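You operate a simulated robot arm through the tools that you are given. There is no shell and no other tool.

The job below is to be done with a simulated two-armed robot. You get a single attempt, and the scene is never put back.

JOB
Put bore two's shim in the drawer, then gauge bore two.
Fine: the shim sits on that bore's shaft; shut the gear bench drawer; zero the gauge over bore two first. Where these are worked on the way, their far stop is far enough and under half their travel is too little: gear bench drawer.

The check looks at the end state, three seconds after you hand in, the way a careful person would. Anything else that was tipped, shoved, dropped, spilled or broken makes it a failure.

ROBOT AND FRAMES
Two 7-joint arms with four-finger grippers on one trunk, on a base that moves. Base frame: it is fixed to the floor where the robot stands at the start and does not move with it; the origin is under the middle of the robot, x ahead of it, y to its left, z up. Units: m, rad, N and s.
The left shoulder is at the start at [0.04, 0.181, 1.13], the right one opposite. With the tool pointing down near the work surface each hand reaches from about 0.24 to 0.82 m from the robot's upright axis, wherever it stands, measured 20 degrees to its own side. Places, roughly: gauge arm [-3.6, 1.2, 1.1]; gauge zero button [-3.2, 1.4, 0.9]; gear bench drawer [-3.3, 1.4, 0.7]; housing bore two [-3.4, 1.3, 0.9]; inside of the gear bench drawer [-3.3, 1.4, 0.7]; mesh check button [-3.4, 1.5, 0.9]; shaft [-3.25, 1, 1]; shim [-3.25, 1.5, 0.75]. Payload 3.67 kg a hand.
Tool frame (each hand has its own): the origin (TCP) lies between the finger pads and is the grasp point; the fingertips stand 0.028 m ahead of it; z points along the fingers, y is the line along which they close. The gripper opens to 0.112 m; its body begins 0.073 m behind the TCP.
Orientation is that of the tool frame in the base frame, as a unit quaternion [x, y, z, w]. With the fingers straight down and closing along the base's y, the tool's x points along the base's -x, its y along +y and its z along -z.

CONTROLS
- The arms move only by the tool apply_moves. It takes "left_increments", "right_increments" or both (then of equal length, played together; a hand with none holds still); each is a list of rows, each an object (a shift or turn left out is 0, a gripper value left out holds the last) with "dp": the shift along the tool's x, y, z in units of 25 mm (1.0 is 25 mm), a list of three; "angular": the turn, a rotation vector about the tool's x, y, z in units of 5 degrees (1.0 is 5 degrees), a list of three; "gripper": the gripper command, from -1 (shut) to 1 (fully open), values between in proportion. In form: [{"dp": [x, y, z], "angular": [ax, ay, az], "gripper": gripper}, ...]. A call has 1 to 20 rows; each row shifts and turns the commanded pose from where the row before left it, along the tool's axes as they then stand. A call with a number of a shift or a turn outside -1 to 1 is refused whole. A row lasts 0.2 s, in which the tool goes at most 0.05 m and 0.15 rad; a call with a longer step from one row to the next is refused whole, and so is a gripper value outside its range. A pose out of reach is approached as far as the arm can. The call stops where the force on the tool passes 40 N (or 10 N more than at its start, if that is more) or the arm is blocked; 0.2 s more then pass. Each finger travels about 0.0724 m/s and halts on what it meets, pressing with about 39 N; the grip force reading is that of the motor and also rises with nothing between the fingers. The clock runs only during rows and for 0.2 s after the last one: add rows that do not move to give the fingers time. The reply holds the time, the measured pose of the TCP, the force on the tool along the base axes, the opening and the grip force, in the units named above and with some noise, with the torque about the TCP (base axes, N m) and any sound that the robot's microphone picked up, and new pictures: "show" is both (left out), scene, wrist or none (wrist: the cameras of the hands that moved).
- Cameras (640 x 400 px; columns grow to the right, rows downward): "scene" is now at [0.1051, 0.0068, 1.3538]; the picture's right is [0.09, -1.00, 0.00], its down [-0.62, -0.06, -0.78] and it looks along [0.78, 0.07, -0.62] (base axes); focal length 269 px, centre (320, 200). "left" rides on the left gripper at [0.06, 0.018, -0.104] in its tool frame; the picture's right is [-0.29, 0.96, 0.00], its down [-0.80, -0.24, -0.55] and it looks along [-0.53, -0.16, 0.83] (tool axes); focal length 234 px, centre (320, 200). "right" rides on the right gripper at [0.06, -0.018, -0.104] in its tool frame; the picture's right is [0.29, 0.96, 0.00], its down [-0.80, 0.24, -0.55] and it looks along [-0.53, 0.16, 0.83] (tool axes); focal length 234 px, centre (320, 200). There is no depth. A picture from a camera that has moved, and an enlarged one, comes with that camera's place and axes in the base frame and with its lens.
- raise_lower(by): moves the trunk up (or, below 0, down) by that many m; the arms and the scene camera ride with it, the base frame stays. It gives what a move gives, with no picture.
- base_move(legs): drives the robot by 1 to 6 legs, each [ahead, left, turn to the left] in m, m and rad, along the robot's own axes; the way and the turn of a leg run together, so that a leg with both is an arc; at most 1.5 m and 3.142 rad a leg. The arms and the cameras ride along, it lands a little off, and it stops where it bumps. It gives what a move gives, and a new picture of the scene camera.
- turn_head(pan, tilt): turns the head with the scene camera to pan (to the left, within 1.501 rad either way) and tilt (down, from -0.506 to 1.204), counted from straight ahead of the robot. It gives what a move gives, and a new picture of the scene camera.
- enlarge(camera, box): a new picture of the part [left, top, right, bottom] of that camera's present view, enlarged. It takes no simulated time.
- sign_off(): hands the job in; it is judged then, once.

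Nothing tells you exact positions but the pictures and the camera data. Unless the task says otherwise, let go and move clear before handing in.

The tools are called after "Emit:" as a command line: name --argument value ..., lists and objects as JSON in quotes. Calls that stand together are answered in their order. apply_moves: Moves the arms, as the interface text tells. Its arguments: {"type":"object","properties":{"left_increments":{"type":"array","items":{"type":"object","properties":{"dp":{"type":"array","items":{"type":"number"}},"angular":{"type":"array","items":{"type":"number"}},"gripper":{"type":"number"}}}},"right_increments":{"type":"array","items":{"type":"object","properties":{"dp":{"type":"array","items":{"type":"number"}},"angular":{"type":"array","items":{"type":"number"}},"gripper":{"type":"number"}}}},"show":{"type":"string","enum":["both","scene","wrist","none"]}},"required":[]} The other tools are called the same way: raise_lower (by) moves the trunk up or down; base_move (legs) drives the base; turn_head (pan, tilt) turns the head that bears the scene camera; enlarge (camera, box) takes an enlarged picture of a part of a camera's view; sign_off () hands the job in.

At the start:

```text
t: 0.0
left_position: [0.5548, 0.1831, 0.9575]
left_ee_rot: [-0.001, 1.0, 0.0, -0.002]
left_ft_force: [-0.1, -0.2, -0.2]
left_moment: [0.01, 0.01, -0.02]
left_opening: 0.1119
left_grip_force: 0.1
right_position: [0.5431, -0.2171, 0.9852]
right_ee_rot: [0.0, 1.0, 0.0, 0.0]
right_ft_force: [-0.5, -0.1, 0.7]
right_moment: [-0.01, -0.01, 0.0]
right_opening: 0.1121
right_grip_force: 0.0
trunk travel left (down, up): [-0.25, 0.264]
robot x, y, heading: [-0.0006, 0.0009, 0.005]
head pan, tilt (commanded): [0.094, 0.675]
```

scene: 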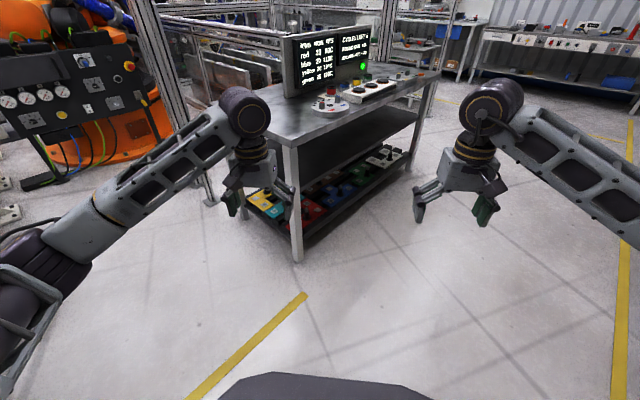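
right: 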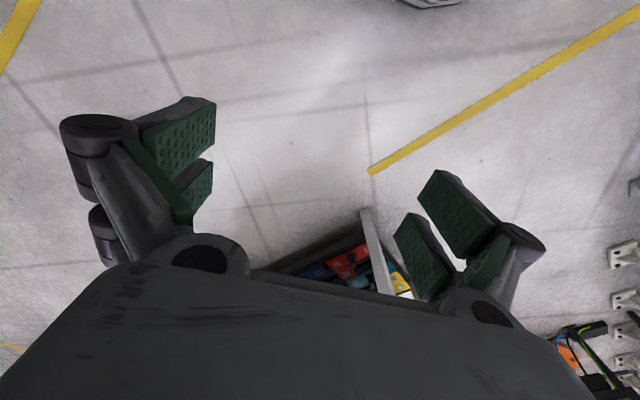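
left: 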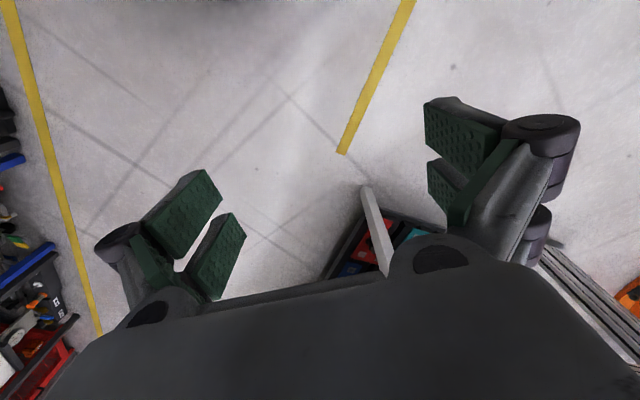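

I see a different bench ahead of me; the gear bench should be behind me at about [-3.3, 1.3]. I'll turn the robot in place to look toward it before driving.

Emit:
base_move --legs '[[0, 0, 2.75]]'

Emit:
turn_head --pan 0.0 --tilt 0.3

```text
t: 7.5
left_position: [-0.5825, 0.0511, 0.9584]
left_ee_rot: [0.979, -0.202, 0.001, 0.001]
left_ft_force: [-0.3, 0.9, -0.4]
left_moment: [0.0, -0.02, -0.04]
left_opening: 0.1119
left_grip_force: 0.0
right_position: [-0.4124, 0.413, 0.9846]
right_ee_rot: [0.979, -0.203, 0.0, 0.001]
right_ft_force: [-0.6, 0.5, 0.3]
right_moment: [0.01, -0.02, -0.01]
right_opening: 0.1118
right_grip_force: 0.1
trunk travel left (down, up): [-0.25, 0.264]
robot x, y, heading: [0.0, 0.0026, 2.736]
head pan, tilt (commanded): [0.094, 0.675]
camera scene: at [-0.1013, 0.0333, 1.3538], right [0.31, 0.95, 0.0], down [0.59, -0.19, -0.78], along [-0.74, 0.24, -0.62], focal length 269 px, centre (320, 200)
```

scene: 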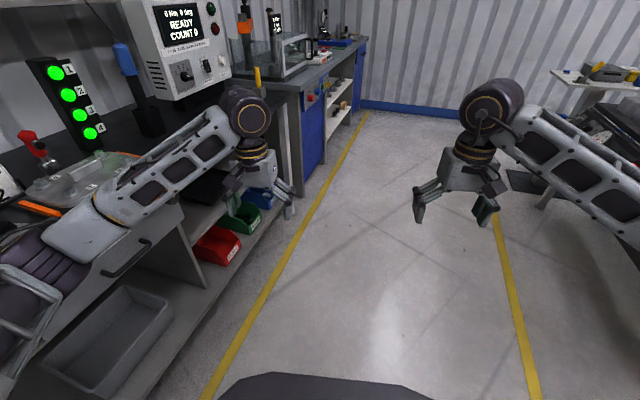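

```text
t: 8.4
left_position: [-0.5822, 0.0512, 0.9579]
left_ee_rot: [0.979, -0.202, 0.001, 0.0]
left_ft_force: [0.0, 0.3, 0.1]
left_moment: [0.01, 0.02, 0.02]
left_opening: 0.112
left_grip_force: 0.2
right_position: [-0.4139, 0.4145, 0.9844]
right_ee_rot: [0.979, -0.202, 0.001, 0.0]
right_ft_force: [0.8, -0.3, 0.0]
right_moment: [0.0, 0.01, -0.01]
right_opening: 0.112
right_grip_force: 0.2
trunk travel left (down, up): [-0.25, 0.264]
robot x, y, heading: [0.0004, 0.0003, 2.734]
head pan, tilt (commanded): [0.0, 0.3]
camera scene: at [-0.1053, 0.0439, 1.3877], right [0.4, 0.92, 0.0], down [0.27, -0.12, -0.95], along [-0.88, 0.38, -0.3], focal length 269 px, centre (320, 200)
```

scene: 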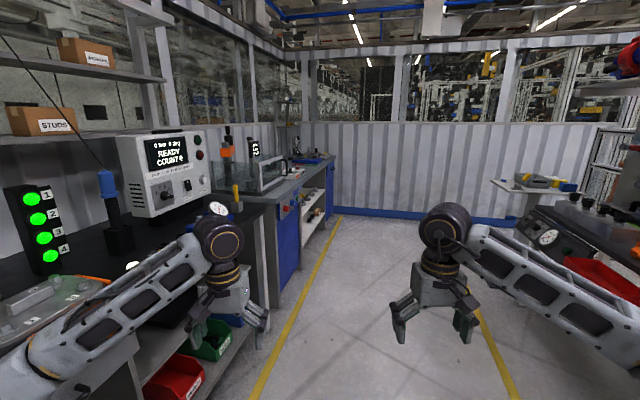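

The gear bench should lie near the picture's centre, roughly 3.4 m off. I'll enlarge that part to see which bench it is.

Emit:
enlarge --camera "scene" --box '[200, 100, 360, 220]'

Emit:
enlarge --camera "scene" --box '[460, 100, 640, 260]'

```text
3.33 times, centred on (280, 160) of scene
camera zoom: at [-0.1053, 0.0439, 1.3877], right [0.4, 0.92, 0.0], down [0.27, -0.12, -0.95], along [-0.88, 0.38, -0.3], focal length 896 px, centre (453, 333)
```

zoom: 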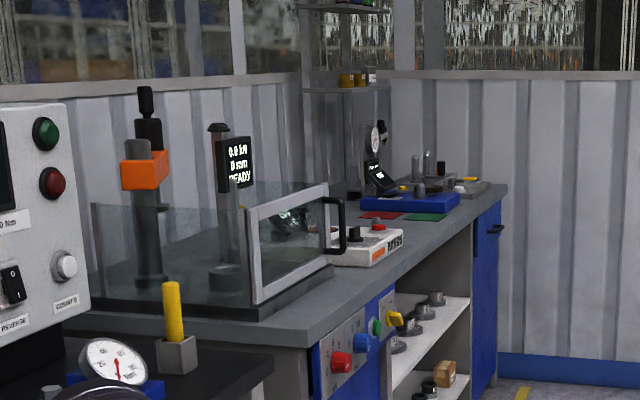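

```text
2.50 times, centred on (550, 180) of scene
camera zoom: at [-0.1053, 0.0439, 1.3877], right [0.4, 0.92, 0.0], down [0.27, -0.12, -0.95], along [-0.88, 0.38, -0.3], focal length 672 px, centre (-255, 250)
```

zoom: 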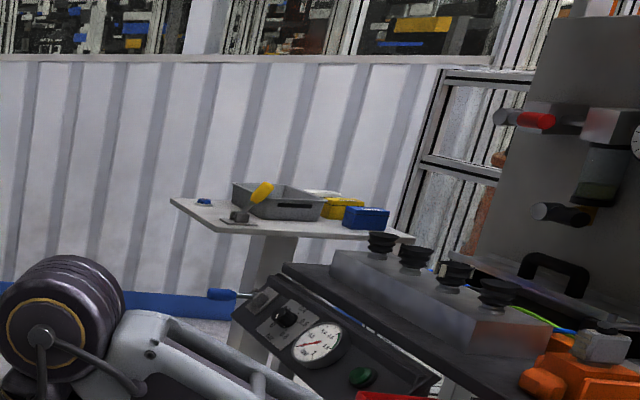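

The gear bench is the far end of the left-hand bench row: blue housing, dial gauge on a stand, and a blue front with a handle, about 3.5 m off. The lane runs at about heading 2.48 rad, so I'll drive along it in stages.

Emit:
base_move --legs '[[0, 0, -0.25], [1.3, 0.0, 0.0]]'

```text
t: 16.1
left_position: [-1.5897, 0.9844, 0.9574]
left_ee_rot: [0.948, -0.319, 0.0, 0.0]
left_ft_force: [-1.2, 0.2, -0.5]
left_moment: [0.03, 0.0, 0.03]
left_opening: 0.1121
left_grip_force: 0.1
right_position: [-1.3382, 1.2944, 0.9859]
right_ee_rot: [0.948, -0.319, 0.0, 0.0]
right_ft_force: [0.0, 0.1, 0.1]
right_moment: [0.0, -0.01, 0.0]
right_opening: 0.112
right_grip_force: 0.0
trunk travel left (down, up): [-0.25, 0.264]
robot x, y, heading: [-1.0367, 0.7961, 2.49]
head pan, tilt (commanded): [0.0, 0.3]
camera scene: at [-1.1282, 0.8618, 1.3878], right [0.6, 0.8, 0.0], down [0.24, -0.18, -0.96], along [-0.76, 0.58, -0.3], focal length 269 px, centre (320, 200)
```

scene: 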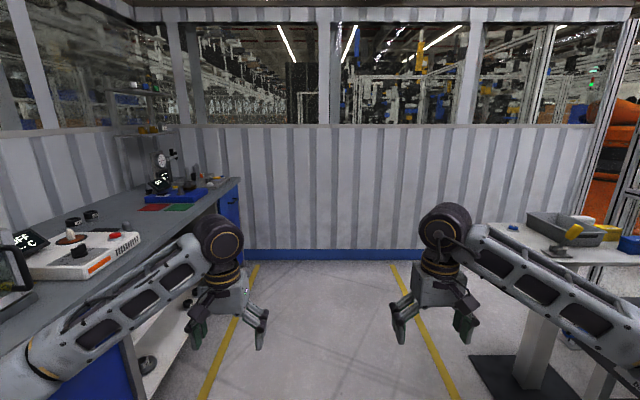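

The bench end is clear now. I'll drive on along the lane, keeping slightly right, then turn to face the gear bench.

Emit:
base_move --legs '[[1.5, -0.2, 0.0], [0, 0, 1.54]]'

Emit:
turn_head --pan -0.45 --tilt 0.5

```text
refused: leg 1 is longer than a leg can be; nothing moved
```

```text
t: 16.9
left_position: [-1.5892, 0.9841, 0.9577]
left_ee_rot: [0.948, -0.319, 0.001, 0.0]
left_ft_force: [0.2, -0.2, 0.8]
left_moment: [0.01, 0.03, 0.0]
left_opening: 0.112
left_grip_force: 0.1
right_position: [-1.3389, 1.2951, 0.9838]
right_ee_rot: [0.948, -0.318, 0.0, 0.0]
right_ft_force: [-0.2, 0.2, -0.3]
right_moment: [0.0, 0.01, 0.0]
right_opening: 0.1119
right_grip_force: 0.1
trunk travel left (down, up): [-0.25, 0.264]
robot x, y, heading: [-1.034, 0.7946, 2.491]
head pan, tilt (commanded): [-0.45, 0.499]
camera scene: at [-1.095, 0.8861, 1.3694], right [0.89, 0.45, 0.0], down [0.22, -0.43, -0.88], along [-0.4, 0.78, -0.48], focal length 269 px, centre (320, 200)
```

scene: 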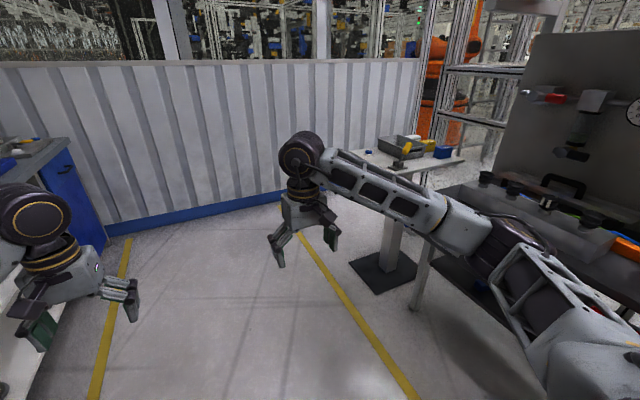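

The leg was a little too long, so I'll split it. The right side of the lane is clear for a small strafe.

Emit:
base_move --legs '[[1.4, -0.15, 0.0], [0, -0.05, 0], [0, 0, 1.54]]'

Emit:
turn_head --pan -0.3 --tilt 0.55

```text
t: 28.9
left_position: [-2.266, 1.3032, 0.9576]
left_ee_rot: [0.913, 0.407, 0.001, 0.0]
left_ft_force: [-0.8, 0.1, -0.5]
left_moment: [0.02, 0.02, -0.05]
left_opening: 0.1118
left_grip_force: 0.1
right_position: [-2.5542, 1.5793, 0.9849]
right_ee_rot: [0.914, 0.407, -0.001, 0.0]
right_ft_force: [0.0, 0.0, 0.7]
right_moment: [-0.02, 0.02, 0.0]
right_opening: 0.112
right_grip_force: 0.0
trunk travel left (down, up): [-0.25, 0.264]
robot x, y, heading: [-2.0311, 1.8399, -2.301]
head pan, tilt (commanded): [-0.45, 0.499]
camera scene: at [-2.1295, 1.7878, 1.3694], right [-0.38, 0.93, 0.0], down [0.44, 0.18, -0.88], along [-0.81, -0.33, -0.48], focal length 269 px, centre (320, 200)
```

scene: 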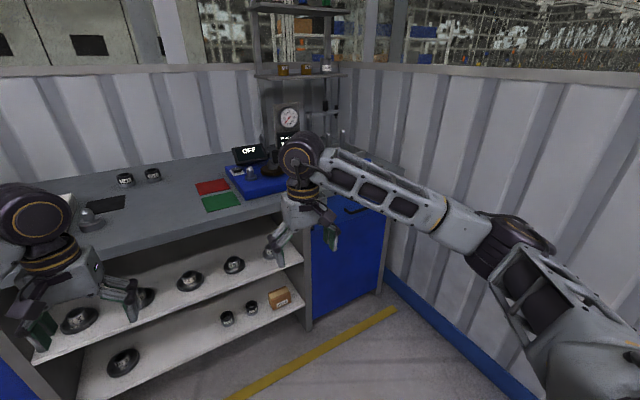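

```text
t: 29.6
left_position: [-2.2662, 1.3038, 0.9578]
left_ee_rot: [0.914, 0.407, 0.0, 0.0]
left_ft_force: [-0.2, 0.3, -0.3]
left_moment: [0.0, 0.0, 0.0]
left_opening: 0.1119
left_grip_force: 0.1
right_position: [-2.555, 1.5788, 0.9853]
right_ee_rot: [0.914, 0.407, 0.0, 0.0]
right_ft_force: [0.3, -0.2, -0.8]
right_moment: [0.0, -0.02, 0.0]
right_opening: 0.1121
right_grip_force: 0.0
trunk travel left (down, up): [-0.25, 0.264]
robot x, y, heading: [-2.0302, 1.8393, -2.304]
head pan, tilt (commanded): [-0.3, 0.55]
camera scene: at [-2.1225, 1.7764, 1.3648], right [-0.51, 0.86, 0.0], down [0.45, 0.27, -0.85], along [-0.73, -0.44, -0.52], focal length 269 px, centre (320, 200)
```

scene: 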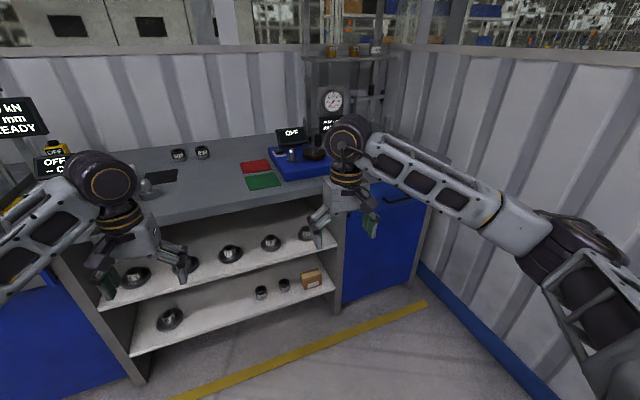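

I face the gear bench with the robot about half a metre left of the drawer. I'll strafe right and look again.

Emit:
base_move --legs '[[0, -0.5, 0.0]]'

Emit:
turn_head --pan 0.0 --tilt 0.55

```text
t: 32.7
left_position: [-2.6416, 1.6405, 0.9584]
left_ee_rot: [0.911, 0.413, 0.001, 0.0]
left_ft_force: [-1.3, -0.4, -0.3]
left_moment: [0.01, -0.07, 0.0]
left_opening: 0.1123
left_grip_force: 0.1
right_position: [-2.9324, 1.9138, 0.9848]
right_ee_rot: [0.911, 0.412, 0.0, 0.0]
right_ft_force: [0.1, -0.4, -0.1]
right_moment: [-0.01, -0.02, -0.03]
right_opening: 0.1118
right_grip_force: 0.1
trunk travel left (down, up): [-0.25, 0.264]
robot x, y, heading: [-2.4108, 2.1775, -2.296]
head pan, tilt (commanded): [-0.3, 0.55]
camera scene: at [-2.5034, 2.1149, 1.3648], right [-0.52, 0.85, 0.0], down [0.45, 0.27, -0.85], along [-0.73, -0.45, -0.52], focal length 269 px, centre (320, 200)
```

scene: 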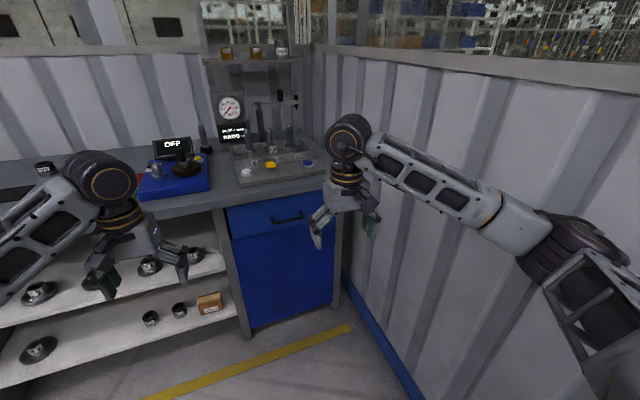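

```text
t: 33.5
left_position: [-2.6418, 1.6408, 0.9583]
left_ee_rot: [0.911, 0.412, 0.0, 0.0]
left_ft_force: [-0.4, 0.5, -0.1]
left_moment: [-0.01, -0.02, 0.0]
left_opening: 0.1118
left_grip_force: 0.1
right_position: [-2.9333, 1.9139, 0.9846]
right_ee_rot: [0.911, 0.412, 0.0, -0.001]
right_ft_force: [0.2, 0.0, 0.9]
right_moment: [0.0, -0.01, -0.01]
right_opening: 0.112
right_grip_force: 0.1
trunk travel left (down, up): [-0.25, 0.264]
robot x, y, heading: [-2.4119, 2.1755, -2.295]
head pan, tilt (commanded): [0.0, 0.55]
camera scene: at [-2.4856, 2.0939, 1.3648], right [-0.75, 0.66, 0.0], down [0.35, 0.39, -0.85], along [-0.56, -0.64, -0.52], focal length 269 px, centre (320, 200)
```

scene: 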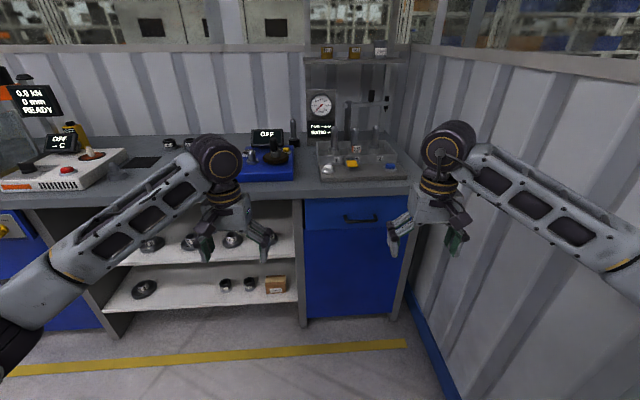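

Emit:
enlarge --camera "scene" --box '[290, 70, 430, 240]'

Emit:
enlarge --camera "scene" --box '[230, 110, 310, 190]'

```text
2.35 times, centred on (360, 155) of scene
camera zoom: at [-2.4856, 2.0939, 1.3648], right [-0.75, 0.66, 0.0], down [0.35, 0.39, -0.85], along [-0.56, -0.64, -0.52], focal length 632 px, centre (226, 306)
```

zoom: 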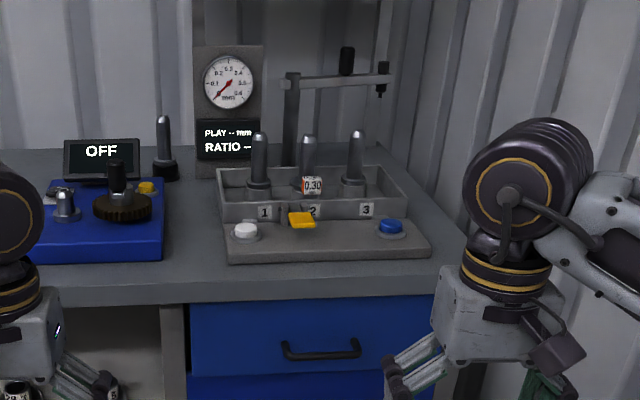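

```text
5.00 times, centred on (270, 150) of scene
camera zoom: at [-2.4856, 2.0939, 1.3648], right [-0.75, 0.66, 0.0], down [0.35, 0.39, -0.85], along [-0.56, -0.64, -0.52], focal length 1344 px, centre (570, 450)
```

zoom: 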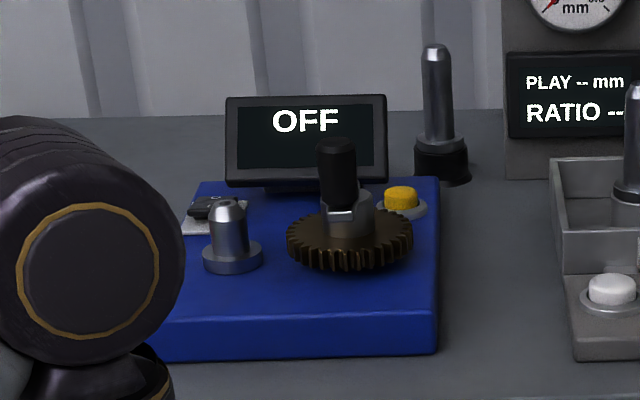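

The gauge fixture shows three bores with shafts 1–3, and shaft 2 carries a tag "0.30". It has a white button (zero), a blue button (mesh check), a swinging gauge arm behind, and the drawer below. I'll raise both hands before driving closer.

Emit:
apply_moves --left_increments '[{"dp": [0, 0, -1]}, {"dp": [0, 0, -1]}, {"dp": [0, 0, -1]}, {"dp": [0, 0, -1]}, {"dp": [0, 0, -1]}, {"dp": [0, 0, -1]}]' --right_increments '[{"dp": [0, 0, -1]}, {"dp": [0, 0, -1]}, {"dp": [0, 0, -1]}, {"dp": [0, 0, -1]}, {"dp": [0, 0, -1]}, {"dp": [0, 0, -1]}]' --show "none"

Emit:
base_move --legs '[[0, 0, 0.078], [0.15, -0.15, 0.0]]'

```text
t: 34.9
left_position: [-2.6406, 1.6439, 1.1073]
left_ee_rot: [0.911, 0.412, 0.0, 0.0]
left_ft_force: [0.2, 0.2, -0.5]
left_moment: [-0.03, 0.03, 0.0]
left_opening: 0.1118
left_grip_force: 0.1
right_position: [-2.9341, 1.9146, 1.1357]
right_ee_rot: [0.911, 0.412, 0.001, 0.0]
right_ft_force: [0.3, -0.3, 0.8]
right_moment: [0.0, -0.02, -0.01]
right_opening: 0.112
right_grip_force: 0.1
trunk travel left (down, up): [-0.25, 0.264]
robot x, y, heading: [-2.4101, 2.181, -2.292]
head pan, tilt (commanded): [0.0, 0.55]
```

```text
t: 37.4
left_position: [-2.791, 1.515, 1.1065]
left_ee_rot: [0.804, 0.593, 0.017, 0.051]
left_ft_force: [0.1, -3.3, -0.3]
left_moment: [0.27, 0.03, 0.07]
left_opening: 0.1122
left_grip_force: 0.0
right_position: [-3.1505, 1.7458, 1.0947]
right_ee_rot: [0.85, 0.524, 0.012, 0.043]
right_ft_force: [-3.1, -0.7, 0.6]
right_moment: [0.1, -0.28, 0.02]
right_opening: 0.1121
right_grip_force: 0.1
trunk travel left (down, up): [-0.25, 0.264]
robot x, y, heading: [-2.6351, 2.0848, -2.062]
head pan, tilt (commanded): [0.0, 0.55]
stopped in leg 2: the robot was blocked; the commanded pose is now the measured one
camera scene: at [-2.5754, 1.9211, 1.3712], right [-0.88, 0.46, 0.1], down [0.17, 0.5, -0.85], along [-0.44, -0.73, -0.52], focal length 269 px, centre (320, 200)
```

scene: 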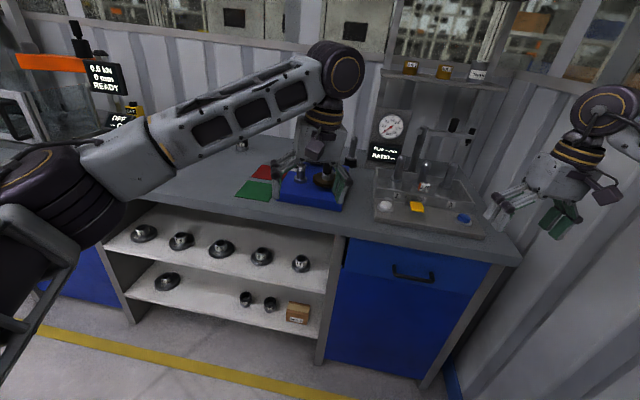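

The drive stopped on a bump and the robot is leaning slightly. Most likely my right elbow touched the end wall. I'll look right before moving off.

Emit:
turn_head --pan -1.2 --tilt 0.5

```text
t: 38.8
left_position: [-2.786, 1.5223, 1.1091]
left_ee_rot: [0.809, 0.586, 0.014, 0.052]
left_ft_force: [0.2, 1.2, 0.1]
left_moment: [0.02, 0.02, -0.04]
left_opening: 0.1118
left_grip_force: 0.0
right_position: [-3.1452, 1.7341, 1.099]
right_ee_rot: [0.841, 0.539, 0.009, 0.041]
right_ft_force: [-1.1, -0.2, 0.4]
right_moment: [0.02, 0.0, 0.01]
right_opening: 0.112
right_grip_force: 0.0
trunk travel left (down, up): [-0.25, 0.264]
robot x, y, heading: [-2.6394, 2.0725, -2.033]
head pan, tilt (commanded): [-1.201, 0.499]
camera scene: at [-2.6303, 2.0139, 1.3828], right [0.09, 1.0, 0.03], down [0.4, -0.01, -0.92], along [-0.91, 0.1, -0.4], focal length 269 px, centre (320, 200)
```

scene: 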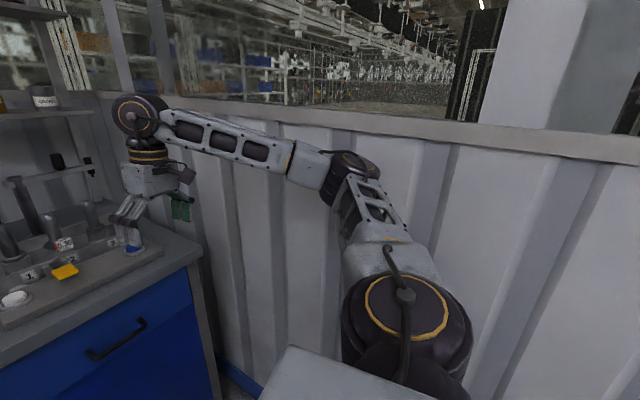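

My right elbow is against the end wall panel. I'll move left and back, away from the wall and the bench.

Emit:
base_move --legs '[[-0.05, 0.2, 0.0]]'

```text
t: 39.5
left_position: [-2.8416, 1.5024, 1.0987]
left_ee_rot: [0.761, 0.639, 0.036, 0.105]
left_ft_force: [-0.2, -5.5, -0.3]
left_moment: [0.5, 0.01, 0.11]
left_opening: 0.112
left_grip_force: 0.0
right_position: [-3.2574, 1.7319, 1.0354]
right_ee_rot: [0.842, 0.53, 0.034, 0.092]
right_ft_force: [1.0, -2.4, -1.7]
right_moment: [0.26, 0.05, 0.06]
right_opening: 0.1119
right_grip_force: 0.0
trunk travel left (down, up): [-0.25, 0.264]
robot x, y, heading: [-2.6389, 2.0419, -1.96]
head pan, tilt (commanded): [-1.201, 0.499]
stopped in leg 1: the robot was blocked; the commanded pose is now the measured one
camera scene: at [-2.6358, 1.9795, 1.3819], right [0.02, 1.0, 0.03], down [0.41, 0.02, -0.91], along [-0.91, 0.03, -0.41], focal length 269 px, centre (320, 200)
```

scene: 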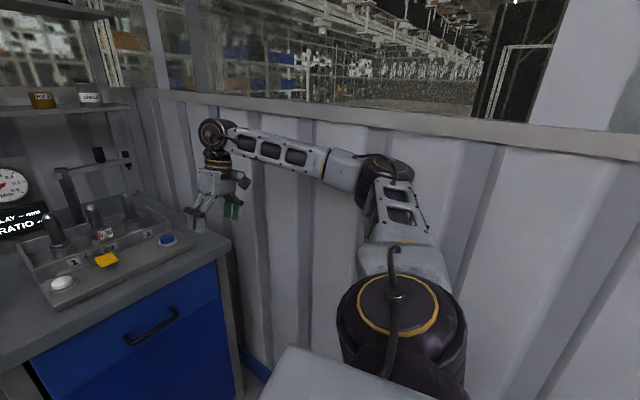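

Still blocked and the robot leans a little to its left. I need to see what's touching, so I'll look down around the base and the elbow.

Emit:
turn_head --pan -1.5 --tilt 1.0

Emit:
turn_head --pan -0.5 --tilt 1.1

Emit:
turn_head --pan 0.8 --tilt 0.9

```text
t: 40.4
left_position: [-2.8371, 1.5131, 1.1]
left_ee_rot: [0.762, 0.638, 0.035, 0.104]
left_ft_force: [-1.2, -0.2, 0.4]
left_moment: [-0.01, 0.0, -0.03]
left_opening: 0.1122
left_grip_force: 0.1
right_position: [-3.2459, 1.7292, 1.0389]
right_ee_rot: [0.835, 0.542, 0.033, 0.092]
right_ft_force: [0.1, 1.0, -0.6]
right_moment: [0.0, -0.04, -0.02]
right_opening: 0.1119
right_grip_force: 0.1
trunk travel left (down, up): [-0.25, 0.264]
robot x, y, heading: [-2.6406, 2.044, -1.953]
head pan, tilt (commanded): [-1.499, 1.0]
camera scene: at [-2.6122, 2.0089, 1.3393], right [0.31, 0.95, 0.0], down [0.76, -0.24, -0.61], along [-0.58, 0.19, -0.79], focal length 269 px, centre (320, 200)
```

scene: 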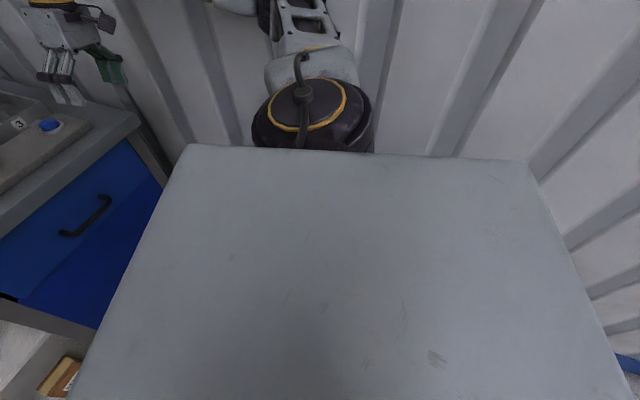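

```text
t: 41.7
left_position: [-2.8369, 1.5132, 1.0992]
left_ee_rot: [0.762, 0.638, 0.035, 0.103]
left_ft_force: [-0.2, -0.2, -0.3]
left_moment: [0.02, 0.0, -0.01]
left_opening: 0.1122
left_grip_force: 0.1
right_position: [-3.245, 1.7288, 1.039]
right_ee_rot: [0.834, 0.543, 0.032, 0.093]
right_ft_force: [-0.3, 0.5, 0.3]
right_moment: [0.02, 0.01, -0.04]
right_opening: 0.1121
right_grip_force: 0.0
trunk travel left (down, up): [-0.25, 0.264]
robot x, y, heading: [-2.6404, 2.0431, -1.96]
head pan, tilt (commanded): [-0.499, 1.1]
camera scene: at [-2.5952, 1.9481, 1.3295], right [-0.63, 0.77, 0.07], down [0.65, 0.58, -0.49], along [-0.42, -0.26, -0.87], focal length 269 px, centre (320, 200)
```

scene: 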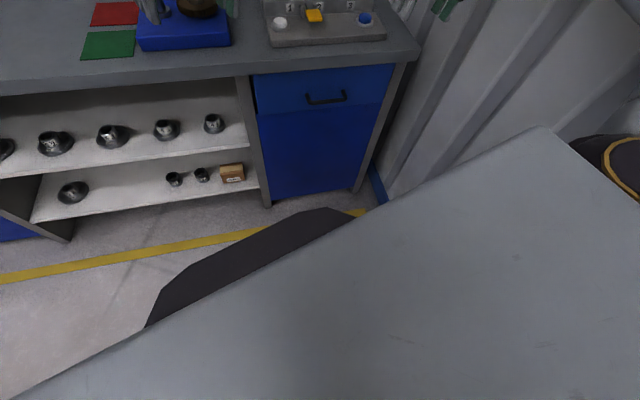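

```text
t: 43.2
left_position: [-2.8369, 1.5128, 1.1001]
left_ee_rot: [0.762, 0.639, 0.035, 0.104]
left_ft_force: [0.2, -0.2, -0.4]
left_moment: [0.05, 0.01, 0.03]
left_opening: 0.1119
left_grip_force: 0.1
right_position: [-3.2444, 1.7279, 1.0385]
right_ee_rot: [0.834, 0.543, 0.032, 0.092]
right_ft_force: [0.0, 0.5, 1.1]
right_moment: [0.04, 0.01, 0.01]
right_opening: 0.1119
right_grip_force: 0.0
trunk travel left (down, up): [-0.25, 0.264]
robot x, y, heading: [-2.6407, 2.0471, -1.958]
head pan, tilt (commanded): [0.799, 0.901]
camera scene: at [-2.5153, 1.9188, 1.3362], right [-0.91, -0.41, 0.06], down [-0.36, 0.73, -0.57], along [0.19, -0.55, -0.82], focal length 269 px, centre (320, 200)
```

scene: 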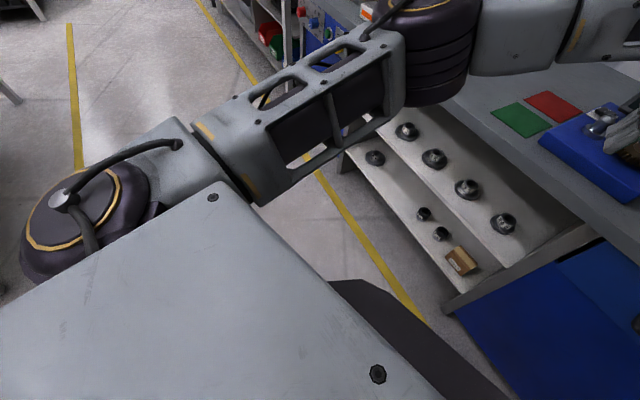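

The wall is closer than I took it (about 0.5 m from my axis), and the base rim or elbow is wedged against it. I'll try a small pure-left move to come free.

Emit:
base_move --legs '[[0.0, 0.06, 0.0]]'

```text
t: 43.9
left_position: [-2.899, 1.5503, 1.085]
left_ee_rot: [0.756, 0.632, 0.049, 0.163]
left_ft_force: [5.6, -1.5, 1.4]
left_moment: [0.22, 0.55, -0.06]
left_opening: 0.1118
left_grip_force: 0.0
right_position: [-3.3184, 1.7452, 0.9756]
right_ee_rot: [0.863, 0.483, 0.065, 0.133]
right_ft_force: [9.9, -2.2, 4.8]
right_moment: [0.31, 1.18, -0.1]
right_opening: 0.1117
right_grip_force: 0.1
trunk travel left (down, up): [-0.25, 0.264]
robot x, y, heading: [-2.6232, 2.0314, -1.925]
head pan, tilt (commanded): [0.799, 0.901]
stopped in leg 1: the robot was blocked; the commanded pose is now the measured one
camera scene: at [-2.5178, 1.9241, 1.3365], right [-0.9, -0.43, 0.05], down [-0.38, 0.72, -0.59], along [0.22, -0.55, -0.81], focal length 269 px, centre (320, 200)
```

scene: 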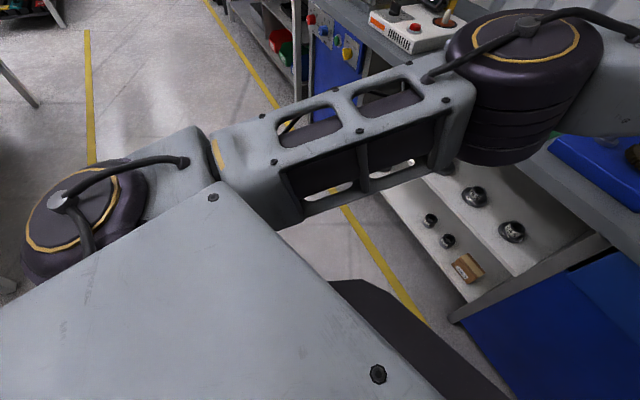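

The base moved a little but is still stopped, and the arms got knocked a bit, with the right hand now low near the bench corner. I'll raise the right hand and pull it inward off the wall, then look.

Emit:
apply_moves --right_increments '[{"dp": [0, 0, -1]}, {"dp": [0, 0, -1]}, {"dp": [0, 0, -1]}]' --show "wrist"

Emit:
turn_head --pan -1.5 --tilt 0.35

```text
t: 44.2
left_position: [-2.9096, 1.533, 1.0707]
left_ee_rot: [0.743, 0.642, 0.064, 0.178]
left_ft_force: [4.0, 1.7, 1.0]
left_moment: [-0.09, 0.45, -0.08]
left_opening: 0.1117
left_grip_force: 0.0
right_position: [-3.3437, 1.7306, 0.9402]
right_ee_rot: [0.878, 0.448, 0.09, 0.138]
right_ft_force: [11.4, -3.7, 4.4]
right_moment: [0.4, 1.06, -0.06]
right_opening: 0.1117
right_grip_force: 0.0
right hand out of reach, approached as far as the arm can: row 1
trunk travel left (down, up): [-0.25, 0.264]
robot x, y, heading: [-2.6145, 2.0185, -1.898]
head pan, tilt (commanded): [0.799, 0.901]
stopped in row 1 (left hand): the arm was blocked; the commanded pose is now the measured one
camera right: at [-3.351, 1.8062, 1.0358], right [0.9, -0.3, 0.32], down [-0.44, -0.69, 0.57], along [0.05, -0.66, -0.75], focal length 234 px, centre (320, 200)
```

right: 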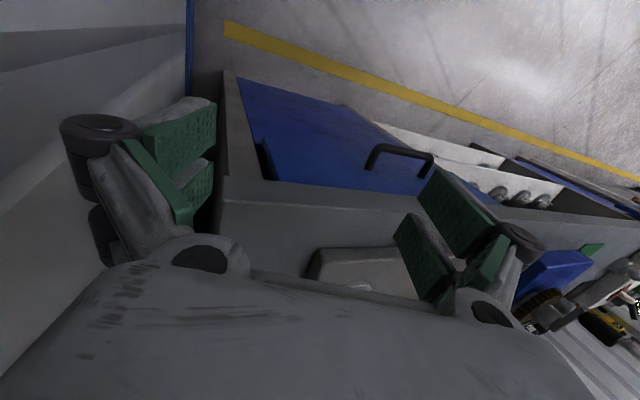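

```text
t: 46.4
left_position: [-2.9049, 1.52, 1.0705]
left_ee_rot: [0.738, 0.65, 0.065, 0.171]
left_ft_force: [-0.1, -0.2, 0.1]
left_moment: [0.0, -0.04, 0.02]
left_opening: 0.1118
left_grip_force: 0.0
right_position: [-3.328, 1.6863, 0.9473]
right_ee_rot: [0.848, 0.505, 0.084, 0.135]
right_ft_force: [0.5, 0.0, -0.2]
right_moment: [0.03, 0.01, -0.04]
right_opening: 0.1122
right_grip_force: 0.0
trunk travel left (down, up): [-0.25, 0.264]
robot x, y, heading: [-2.6169, 2.006, -1.872]
head pan, tilt (commanded): [-1.499, 0.351]
camera scene: at [-2.6785, 1.9977, 1.3854], right [0.22, 0.97, 0.0], down [0.31, -0.07, -0.95], along [-0.92, 0.21, -0.32], focal length 269 px, centre (320, 200)
```

scene: 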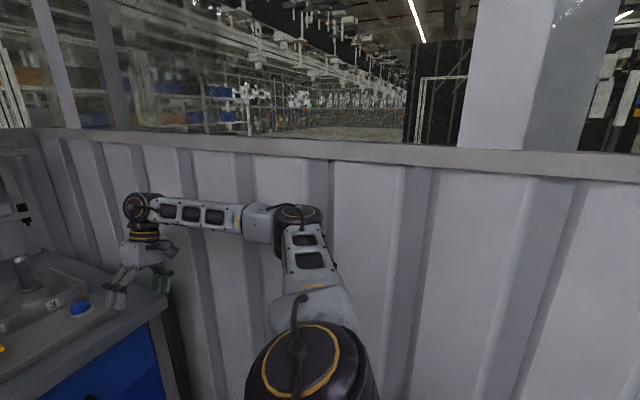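

The lean is easing as the elbow slides off, but the right hand is low beside the bench corner. I'll lift it straight up and slightly back before any more driving.

Emit:
apply_moves --right_increments '[{"dp": [0.5, 0.16, -0.79]}, {"dp": [0.5, 0.16, -0.79]}]' --show "scene"

```text
t: 47.2
left_position: [-2.8981, 1.4934, 1.0696]
left_ee_rot: [0.727, 0.661, 0.072, 0.17]
left_ft_force: [-0.8, -0.7, -0.4]
left_moment: [0.0, 0.01, 0.02]
left_opening: 0.112
left_grip_force: 0.0
right_position: [-3.3166, 1.6623, 1.0013]
right_ee_rot: [0.831, 0.533, 0.075, 0.138]
right_ft_force: [-0.2, -0.1, 0.2]
right_moment: [-0.04, -0.04, 0.02]
right_opening: 0.1117
right_grip_force: 0.1
right hand out of reach, approached as far as the arm can: row 1
trunk travel left (down, up): [-0.25, 0.264]
robot x, y, heading: [-2.6178, 1.9938, -1.84]
head pan, tilt (commanded): [-1.499, 0.351]
stopped in row 2 (right hand): the arm was blocked; the commanded pose is now the measured one
camera scene: at [-2.6898, 1.9782, 1.386], right [0.19, 0.98, 0.01], down [0.32, -0.06, -0.95], along [-0.93, 0.18, -0.32], focal length 269 px, centre (320, 200)
```

scene: 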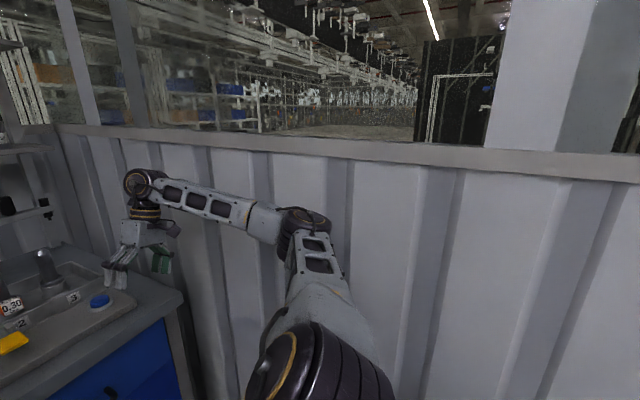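

Lifting works. I'll keep lifting, and move the hand a bit away from the wall.

Emit:
apply_moves --right_increments '[{"dp": [-0.02, 0.31, -0.95]}, {"dp": [-0.02, 0.31, -0.95]}, {"dp": [-0.02, 0.31, -0.95]}]' --show "none"

Emit:
apply_moves --right_increments '[{"dp": [-0.1, 0.6, -0.65]}, {"dp": [-0.1, 0.6, -0.65]}, {"dp": [-0.1, 0.6, -0.65]}]' --show "scene"

```text
t: 48.0
left_position: [-2.9076, 1.5009, 1.0684]
left_ee_rot: [0.726, 0.661, 0.071, 0.175]
left_ft_force: [0.9, 0.4, 0.3]
left_moment: [0.03, -0.04, 0.01]
left_opening: 0.1117
left_grip_force: 0.1
right_position: [-3.3258, 1.6678, 1.0729]
right_ee_rot: [0.83, 0.533, 0.075, 0.143]
right_ft_force: [0.1, -0.1, 0.4]
right_moment: [0.03, -0.03, 0.01]
right_opening: 0.1119
right_grip_force: 0.0
trunk travel left (down, up): [-0.25, 0.264]
robot x, y, heading: [-2.6224, 1.9934, -1.835]
head pan, tilt (commanded): [-1.499, 0.351]
```

```text
t: 48.8
left_position: [-2.9206, 1.4998, 1.0644]
left_ee_rot: [0.725, 0.66, 0.077, 0.179]
left_ft_force: [0.0, 0.6, -0.6]
left_moment: [-0.01, -0.02, -0.01]
left_opening: 0.112
left_grip_force: 0.0
right_position: [-3.316, 1.6498, 1.1229]
right_ee_rot: [0.83, 0.532, 0.082, 0.146]
right_ft_force: [0.1, -1.3, 0.0]
right_moment: [-0.01, -0.02, 0.01]
right_opening: 0.1122
right_grip_force: 0.0
trunk travel left (down, up): [-0.25, 0.264]
robot x, y, heading: [-2.6264, 1.9888, -1.84]
head pan, tilt (commanded): [-1.499, 0.351]
camera scene: at [-2.7191, 1.9872, 1.3834], right [0.19, 0.98, 0.0], down [0.33, -0.06, -0.94], along [-0.92, 0.18, -0.34], focal length 269 px, centre (320, 200)
```

scene: 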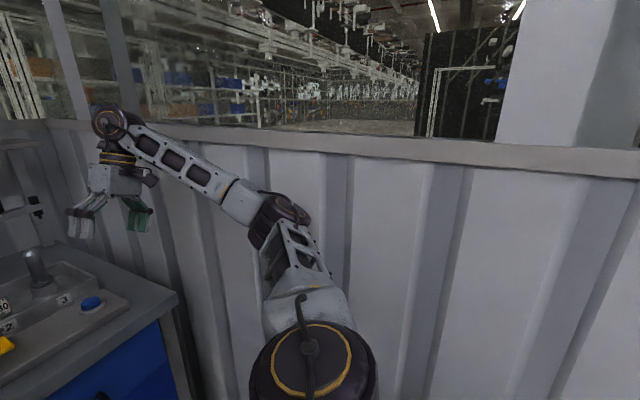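

The body is level again and the arm is free of the wall. Now I move left, away from the wall.

Emit:
base_move --legs '[[0.0, 0.1, 0.0]]'

```text
t: 49.9
left_position: [-2.8254, 1.4767, 1.0651]
left_ee_rot: [0.725, 0.66, 0.078, 0.181]
left_ft_force: [0.8, -0.8, 0.2]
left_moment: [0.02, 0.05, 0.0]
left_opening: 0.112
left_grip_force: 0.2
right_position: [-3.2227, 1.6252, 1.1219]
right_ee_rot: [0.829, 0.533, 0.081, 0.149]
right_ft_force: [1.2, -1.2, 0.1]
right_moment: [0.03, 0.0, -0.03]
right_opening: 0.1124
right_grip_force: 0.0
trunk travel left (down, up): [-0.25, 0.264]
robot x, y, heading: [-2.5277, 1.9639, -1.83]
head pan, tilt (commanded): [-1.499, 0.351]
camera scene: at [-2.6256, 1.9643, 1.3832], right [0.19, 0.98, 0.0], down [0.34, -0.06, -0.94], along [-0.92, 0.18, -0.34], focal length 269 px, centre (320, 200)
```

scene: 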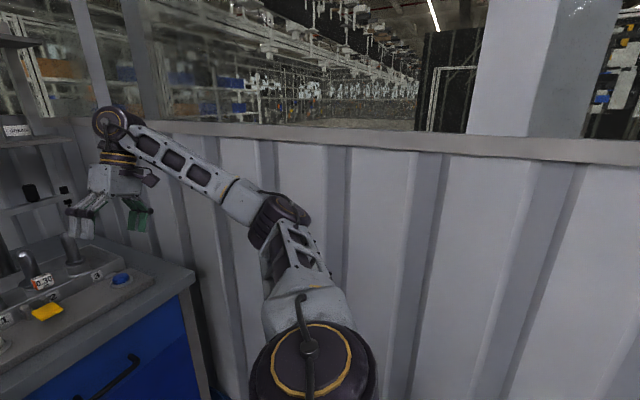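

I'm free. Now I'll level both tools and look down at the base front and the bench.

Emit:
apply_moves --left_increments '[{"angular": [0.86, 0.3, 0]}, {"angular": [0.86, 0.3, 0]}, {"angular": [0.86, 0.3, 0]}, {"angular": [0.86, 0.3, 0]}, {"angular": [0.86, 0.3, 0]}]' --right_increments '[{"angular": [0.78, 0.06, 0]}, {"angular": [0.78, 0.06, 0]}, {"angular": [0.78, 0.06, 0]}, {"angular": [0.78, 0.06, 0]}, {"angular": [0.78, 0.06, 0]}]' --show "none"

Emit:
turn_head --pan -0.3 --tilt 0.85

```text
t: 51.1
left_position: [-2.8275, 1.4775, 1.0669]
left_ee_rot: [0.739, 0.674, -0.001, -0.002]
left_ft_force: [0.8, -0.5, -0.8]
left_moment: [0.0, 0.0, 0.03]
left_opening: 0.1119
left_grip_force: 0.0
right_position: [-3.2225, 1.6258, 1.1218]
right_ee_rot: [0.841, 0.542, 0.001, -0.002]
right_ft_force: [0.1, 0.1, -0.2]
right_moment: [0.0, 0.04, -0.03]
right_opening: 0.112
right_grip_force: 0.0
trunk travel left (down, up): [-0.25, 0.264]
robot x, y, heading: [-2.5289, 1.9666, -1.83]
head pan, tilt (commanded): [-1.499, 0.351]
```

```text
t: 52.5
left_position: [-2.8286, 1.4771, 1.0654]
left_ee_rot: [0.738, 0.674, 0.0, 0.0]
left_ft_force: [-0.1, 0.2, 0.1]
left_moment: [-0.01, -0.02, 0.0]
left_opening: 0.112
left_grip_force: 0.0
right_position: [-3.2232, 1.626, 1.1222]
right_ee_rot: [0.841, 0.541, 0.002, -0.002]
right_ft_force: [0.3, -0.1, -0.2]
right_moment: [0.0, -0.01, 0.01]
right_opening: 0.1121
right_grip_force: 0.1
trunk travel left (down, up): [-0.25, 0.264]
robot x, y, heading: [-2.5292, 1.9684, -1.83]
head pan, tilt (commanded): [-0.3, 0.85]
camera scene: at [-2.577, 1.881, 1.3394], right [-0.85, 0.53, 0.0], down [0.4, 0.64, -0.66], along [-0.35, -0.56, -0.75], focal length 269 px, centre (320, 200)
```

scene: 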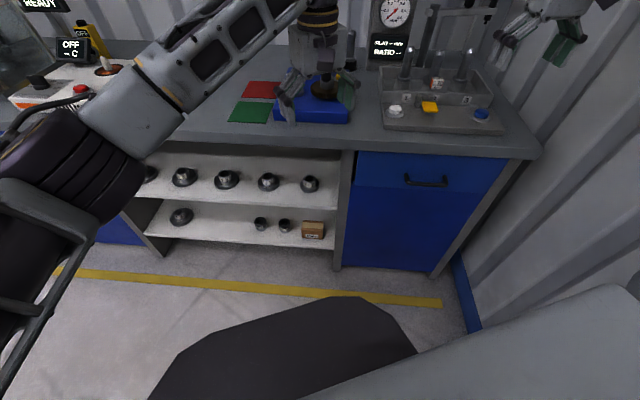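

The base front sticks out about 0.45 m, so I must keep clear of the wall and bench. Both hands are swung to the right, so I'll bring them back to the left before turning the base square to the bench.

Emit:
apply_moves --left_increments '[{"dp": [0, 1, 0]}, {"dp": [0, 1, 0]}, {"dp": [0, 1, 0]}, {"dp": [0, 1, 0]}, {"dp": [0, 1, 0]}, {"dp": [0, 1, 0]}, {"dp": [0, 1, 0]}, {"dp": [0, 1, 0]}, {"dp": [0, 1, 0]}, {"dp": [0, 1, 0]}, {"dp": [0, 1, 0]}, {"dp": [0, 1, 0]}, {"dp": [0, 1, 0]}, {"dp": [0, 1, 0]}]' --right_increments '[{"dp": [0, 0, 0]}, {"dp": [0, 0, 0]}, {"dp": [0, 1, 0]}, {"dp": [0, 1, 0]}, {"dp": [0, 1, 0]}, {"dp": [0, 1, 0]}, {"dp": [0, 1, 0]}, {"dp": [0, 1, 0]}, {"dp": [0, 1, 0]}, {"dp": [0, 1, 0]}, {"dp": [0, 1, 0]}, {"dp": [0, 1, 0]}, {"dp": [0, 1, 0]}, {"dp": [0, 1, 0]}]' --show "scene"

```text
t: 55.5
left_position: [-2.4768, 1.4439, 1.0644]
left_ee_rot: [0.739, 0.674, 0.0, -0.002]
left_ft_force: [0.4, -0.3, -1.4]
left_moment: [0.01, 0.02, 0.0]
left_opening: 0.1117
left_grip_force: 0.0
right_position: [-2.9497, 1.5007, 1.1213]
right_ee_rot: [0.841, 0.541, 0.0, -0.002]
right_ft_force: [0.0, 0.0, 0.7]
right_moment: [0.03, 0.04, 0.02]
right_opening: 0.1119
right_grip_force: 0.1
trunk travel left (down, up): [-0.25, 0.264]
robot x, y, heading: [-2.5249, 1.9657, -1.839]
head pan, tilt (commanded): [-0.3, 0.85]
camera scene: at [-2.575, 1.8805, 1.3394], right [-0.85, 0.53, 0.0], down [0.4, 0.64, -0.66], along [-0.35, -0.56, -0.75], focal length 269 px, centre (320, 200)
```

scene: 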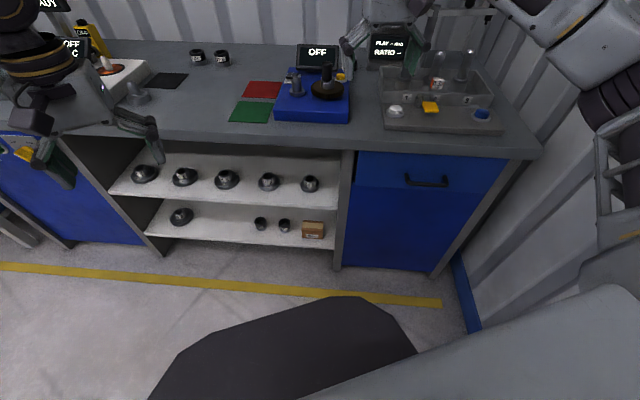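

Hands are back in front of me. I'll shift left for wall clearance and turn square to the bench.

Emit:
base_move --legs '[[0.0, 0.1, 0.0], [0, 0, -0.38]]'

Emit:
turn_head --pan -0.3 --tilt 0.6

```text
t: 57.9
left_position: [-2.5836, 1.4388, 1.0647]
left_ee_rot: [0.854, 0.52, -0.001, -0.001]
left_ft_force: [0.7, 0.5, 0.7]
left_moment: [0.0, -0.01, -0.01]
left_opening: 0.1121
left_grip_force: 0.0
right_position: [-2.9989, 1.6686, 1.1228]
right_ee_rot: [0.929, 0.369, 0.002, -0.001]
right_ft_force: [0.2, -0.4, -1.2]
right_moment: [-0.01, 0.0, 0.0]
right_opening: 0.112
right_grip_force: 0.1
trunk travel left (down, up): [-0.25, 0.264]
robot x, y, heading: [-2.4359, 1.9435, -2.222]
head pan, tilt (commanded): [-0.3, 0.85]
camera scene: at [-2.5098, 1.8793, 1.3394], right [-0.58, 0.81, 0.0], down [0.61, 0.44, -0.66], along [-0.54, -0.38, -0.75], focal length 269 px, centre (320, 200)
```

scene: 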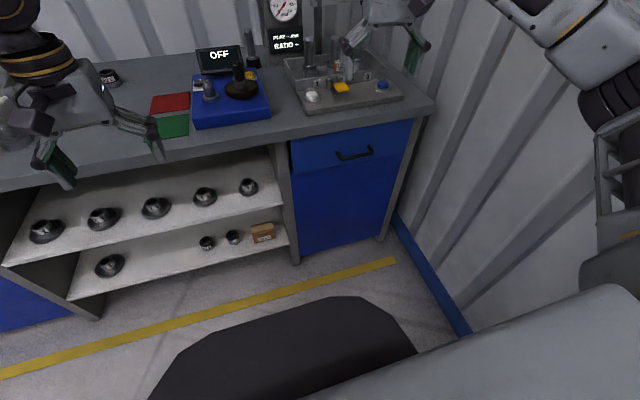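

```text
t: 58.7
left_position: [-2.5824, 1.4381, 1.0648]
left_ee_rot: [0.855, 0.519, -0.001, -0.001]
left_ft_force: [0.0, -0.6, 0.4]
left_moment: [0.01, 0.01, 0.0]
left_opening: 0.1122
left_grip_force: 0.1
right_position: [-2.9979, 1.6696, 1.1224]
right_ee_rot: [0.929, 0.37, 0.002, 0.0]
right_ft_force: [-0.8, 0.2, 0.7]
right_moment: [-0.02, -0.04, 0.03]
right_opening: 0.1121
right_grip_force: 0.1
trunk travel left (down, up): [-0.25, 0.264]
robot x, y, heading: [-2.4326, 1.9429, -2.219]
head pan, tilt (commanded): [-0.3, 0.6]
camera scene: at [-2.5178, 1.8731, 1.3602], right [-0.58, 0.81, 0.0], down [0.46, 0.33, -0.82], along [-0.67, -0.48, -0.57], focal length 269 px, centre (320, 200)
```

scene: 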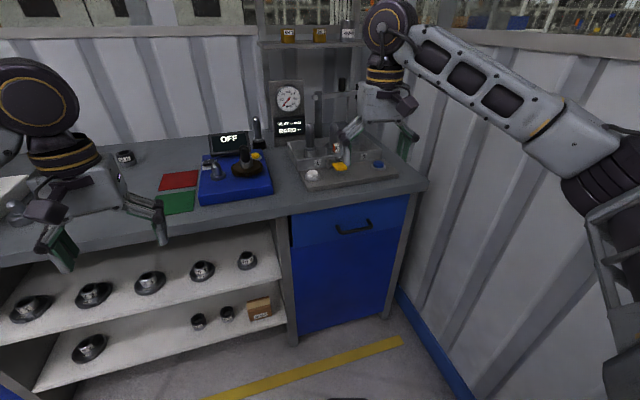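

Now I'm square to the bench with clearance. I'll take an enlarged look at the gauge fixture.

Emit:
enlarge --camera "scene" --box '[260, 60, 420, 250]'

Emit:
enlarge --camera "right" --box '[0, 0, 640, 400]'

```text
2.11 times, centred on (340, 155) of scene
camera zoom: at [-2.5178, 1.8731, 1.3602], right [-0.58, 0.81, 0.0], down [0.46, 0.33, -0.82], along [-0.67, -0.48, -0.57], focal length 566 px, centre (278, 295)
```

zoom: 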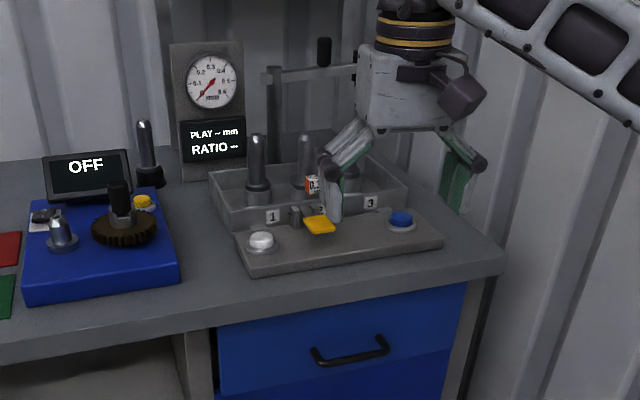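

```text
1.00 times, centred on (320, 200) of right (not enlarged: the box is as wide or as high as the picture)
camera zoom: at [-2.9677, 1.7231, 1.2279], right [0.87, -0.5, 0.0], down [-0.41, -0.72, 0.55], along [-0.27, -0.48, -0.83], focal length 234 px, centre (320, 200)
```

zoom: 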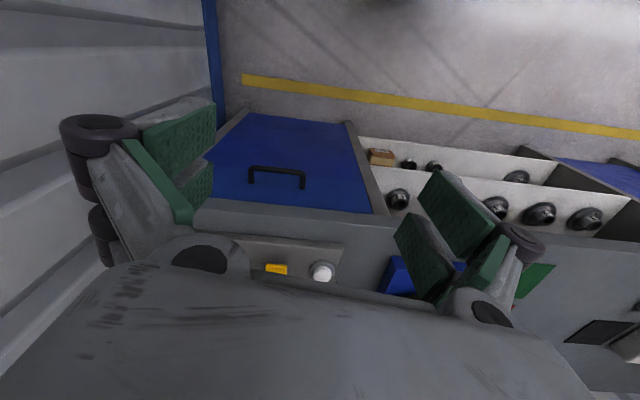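

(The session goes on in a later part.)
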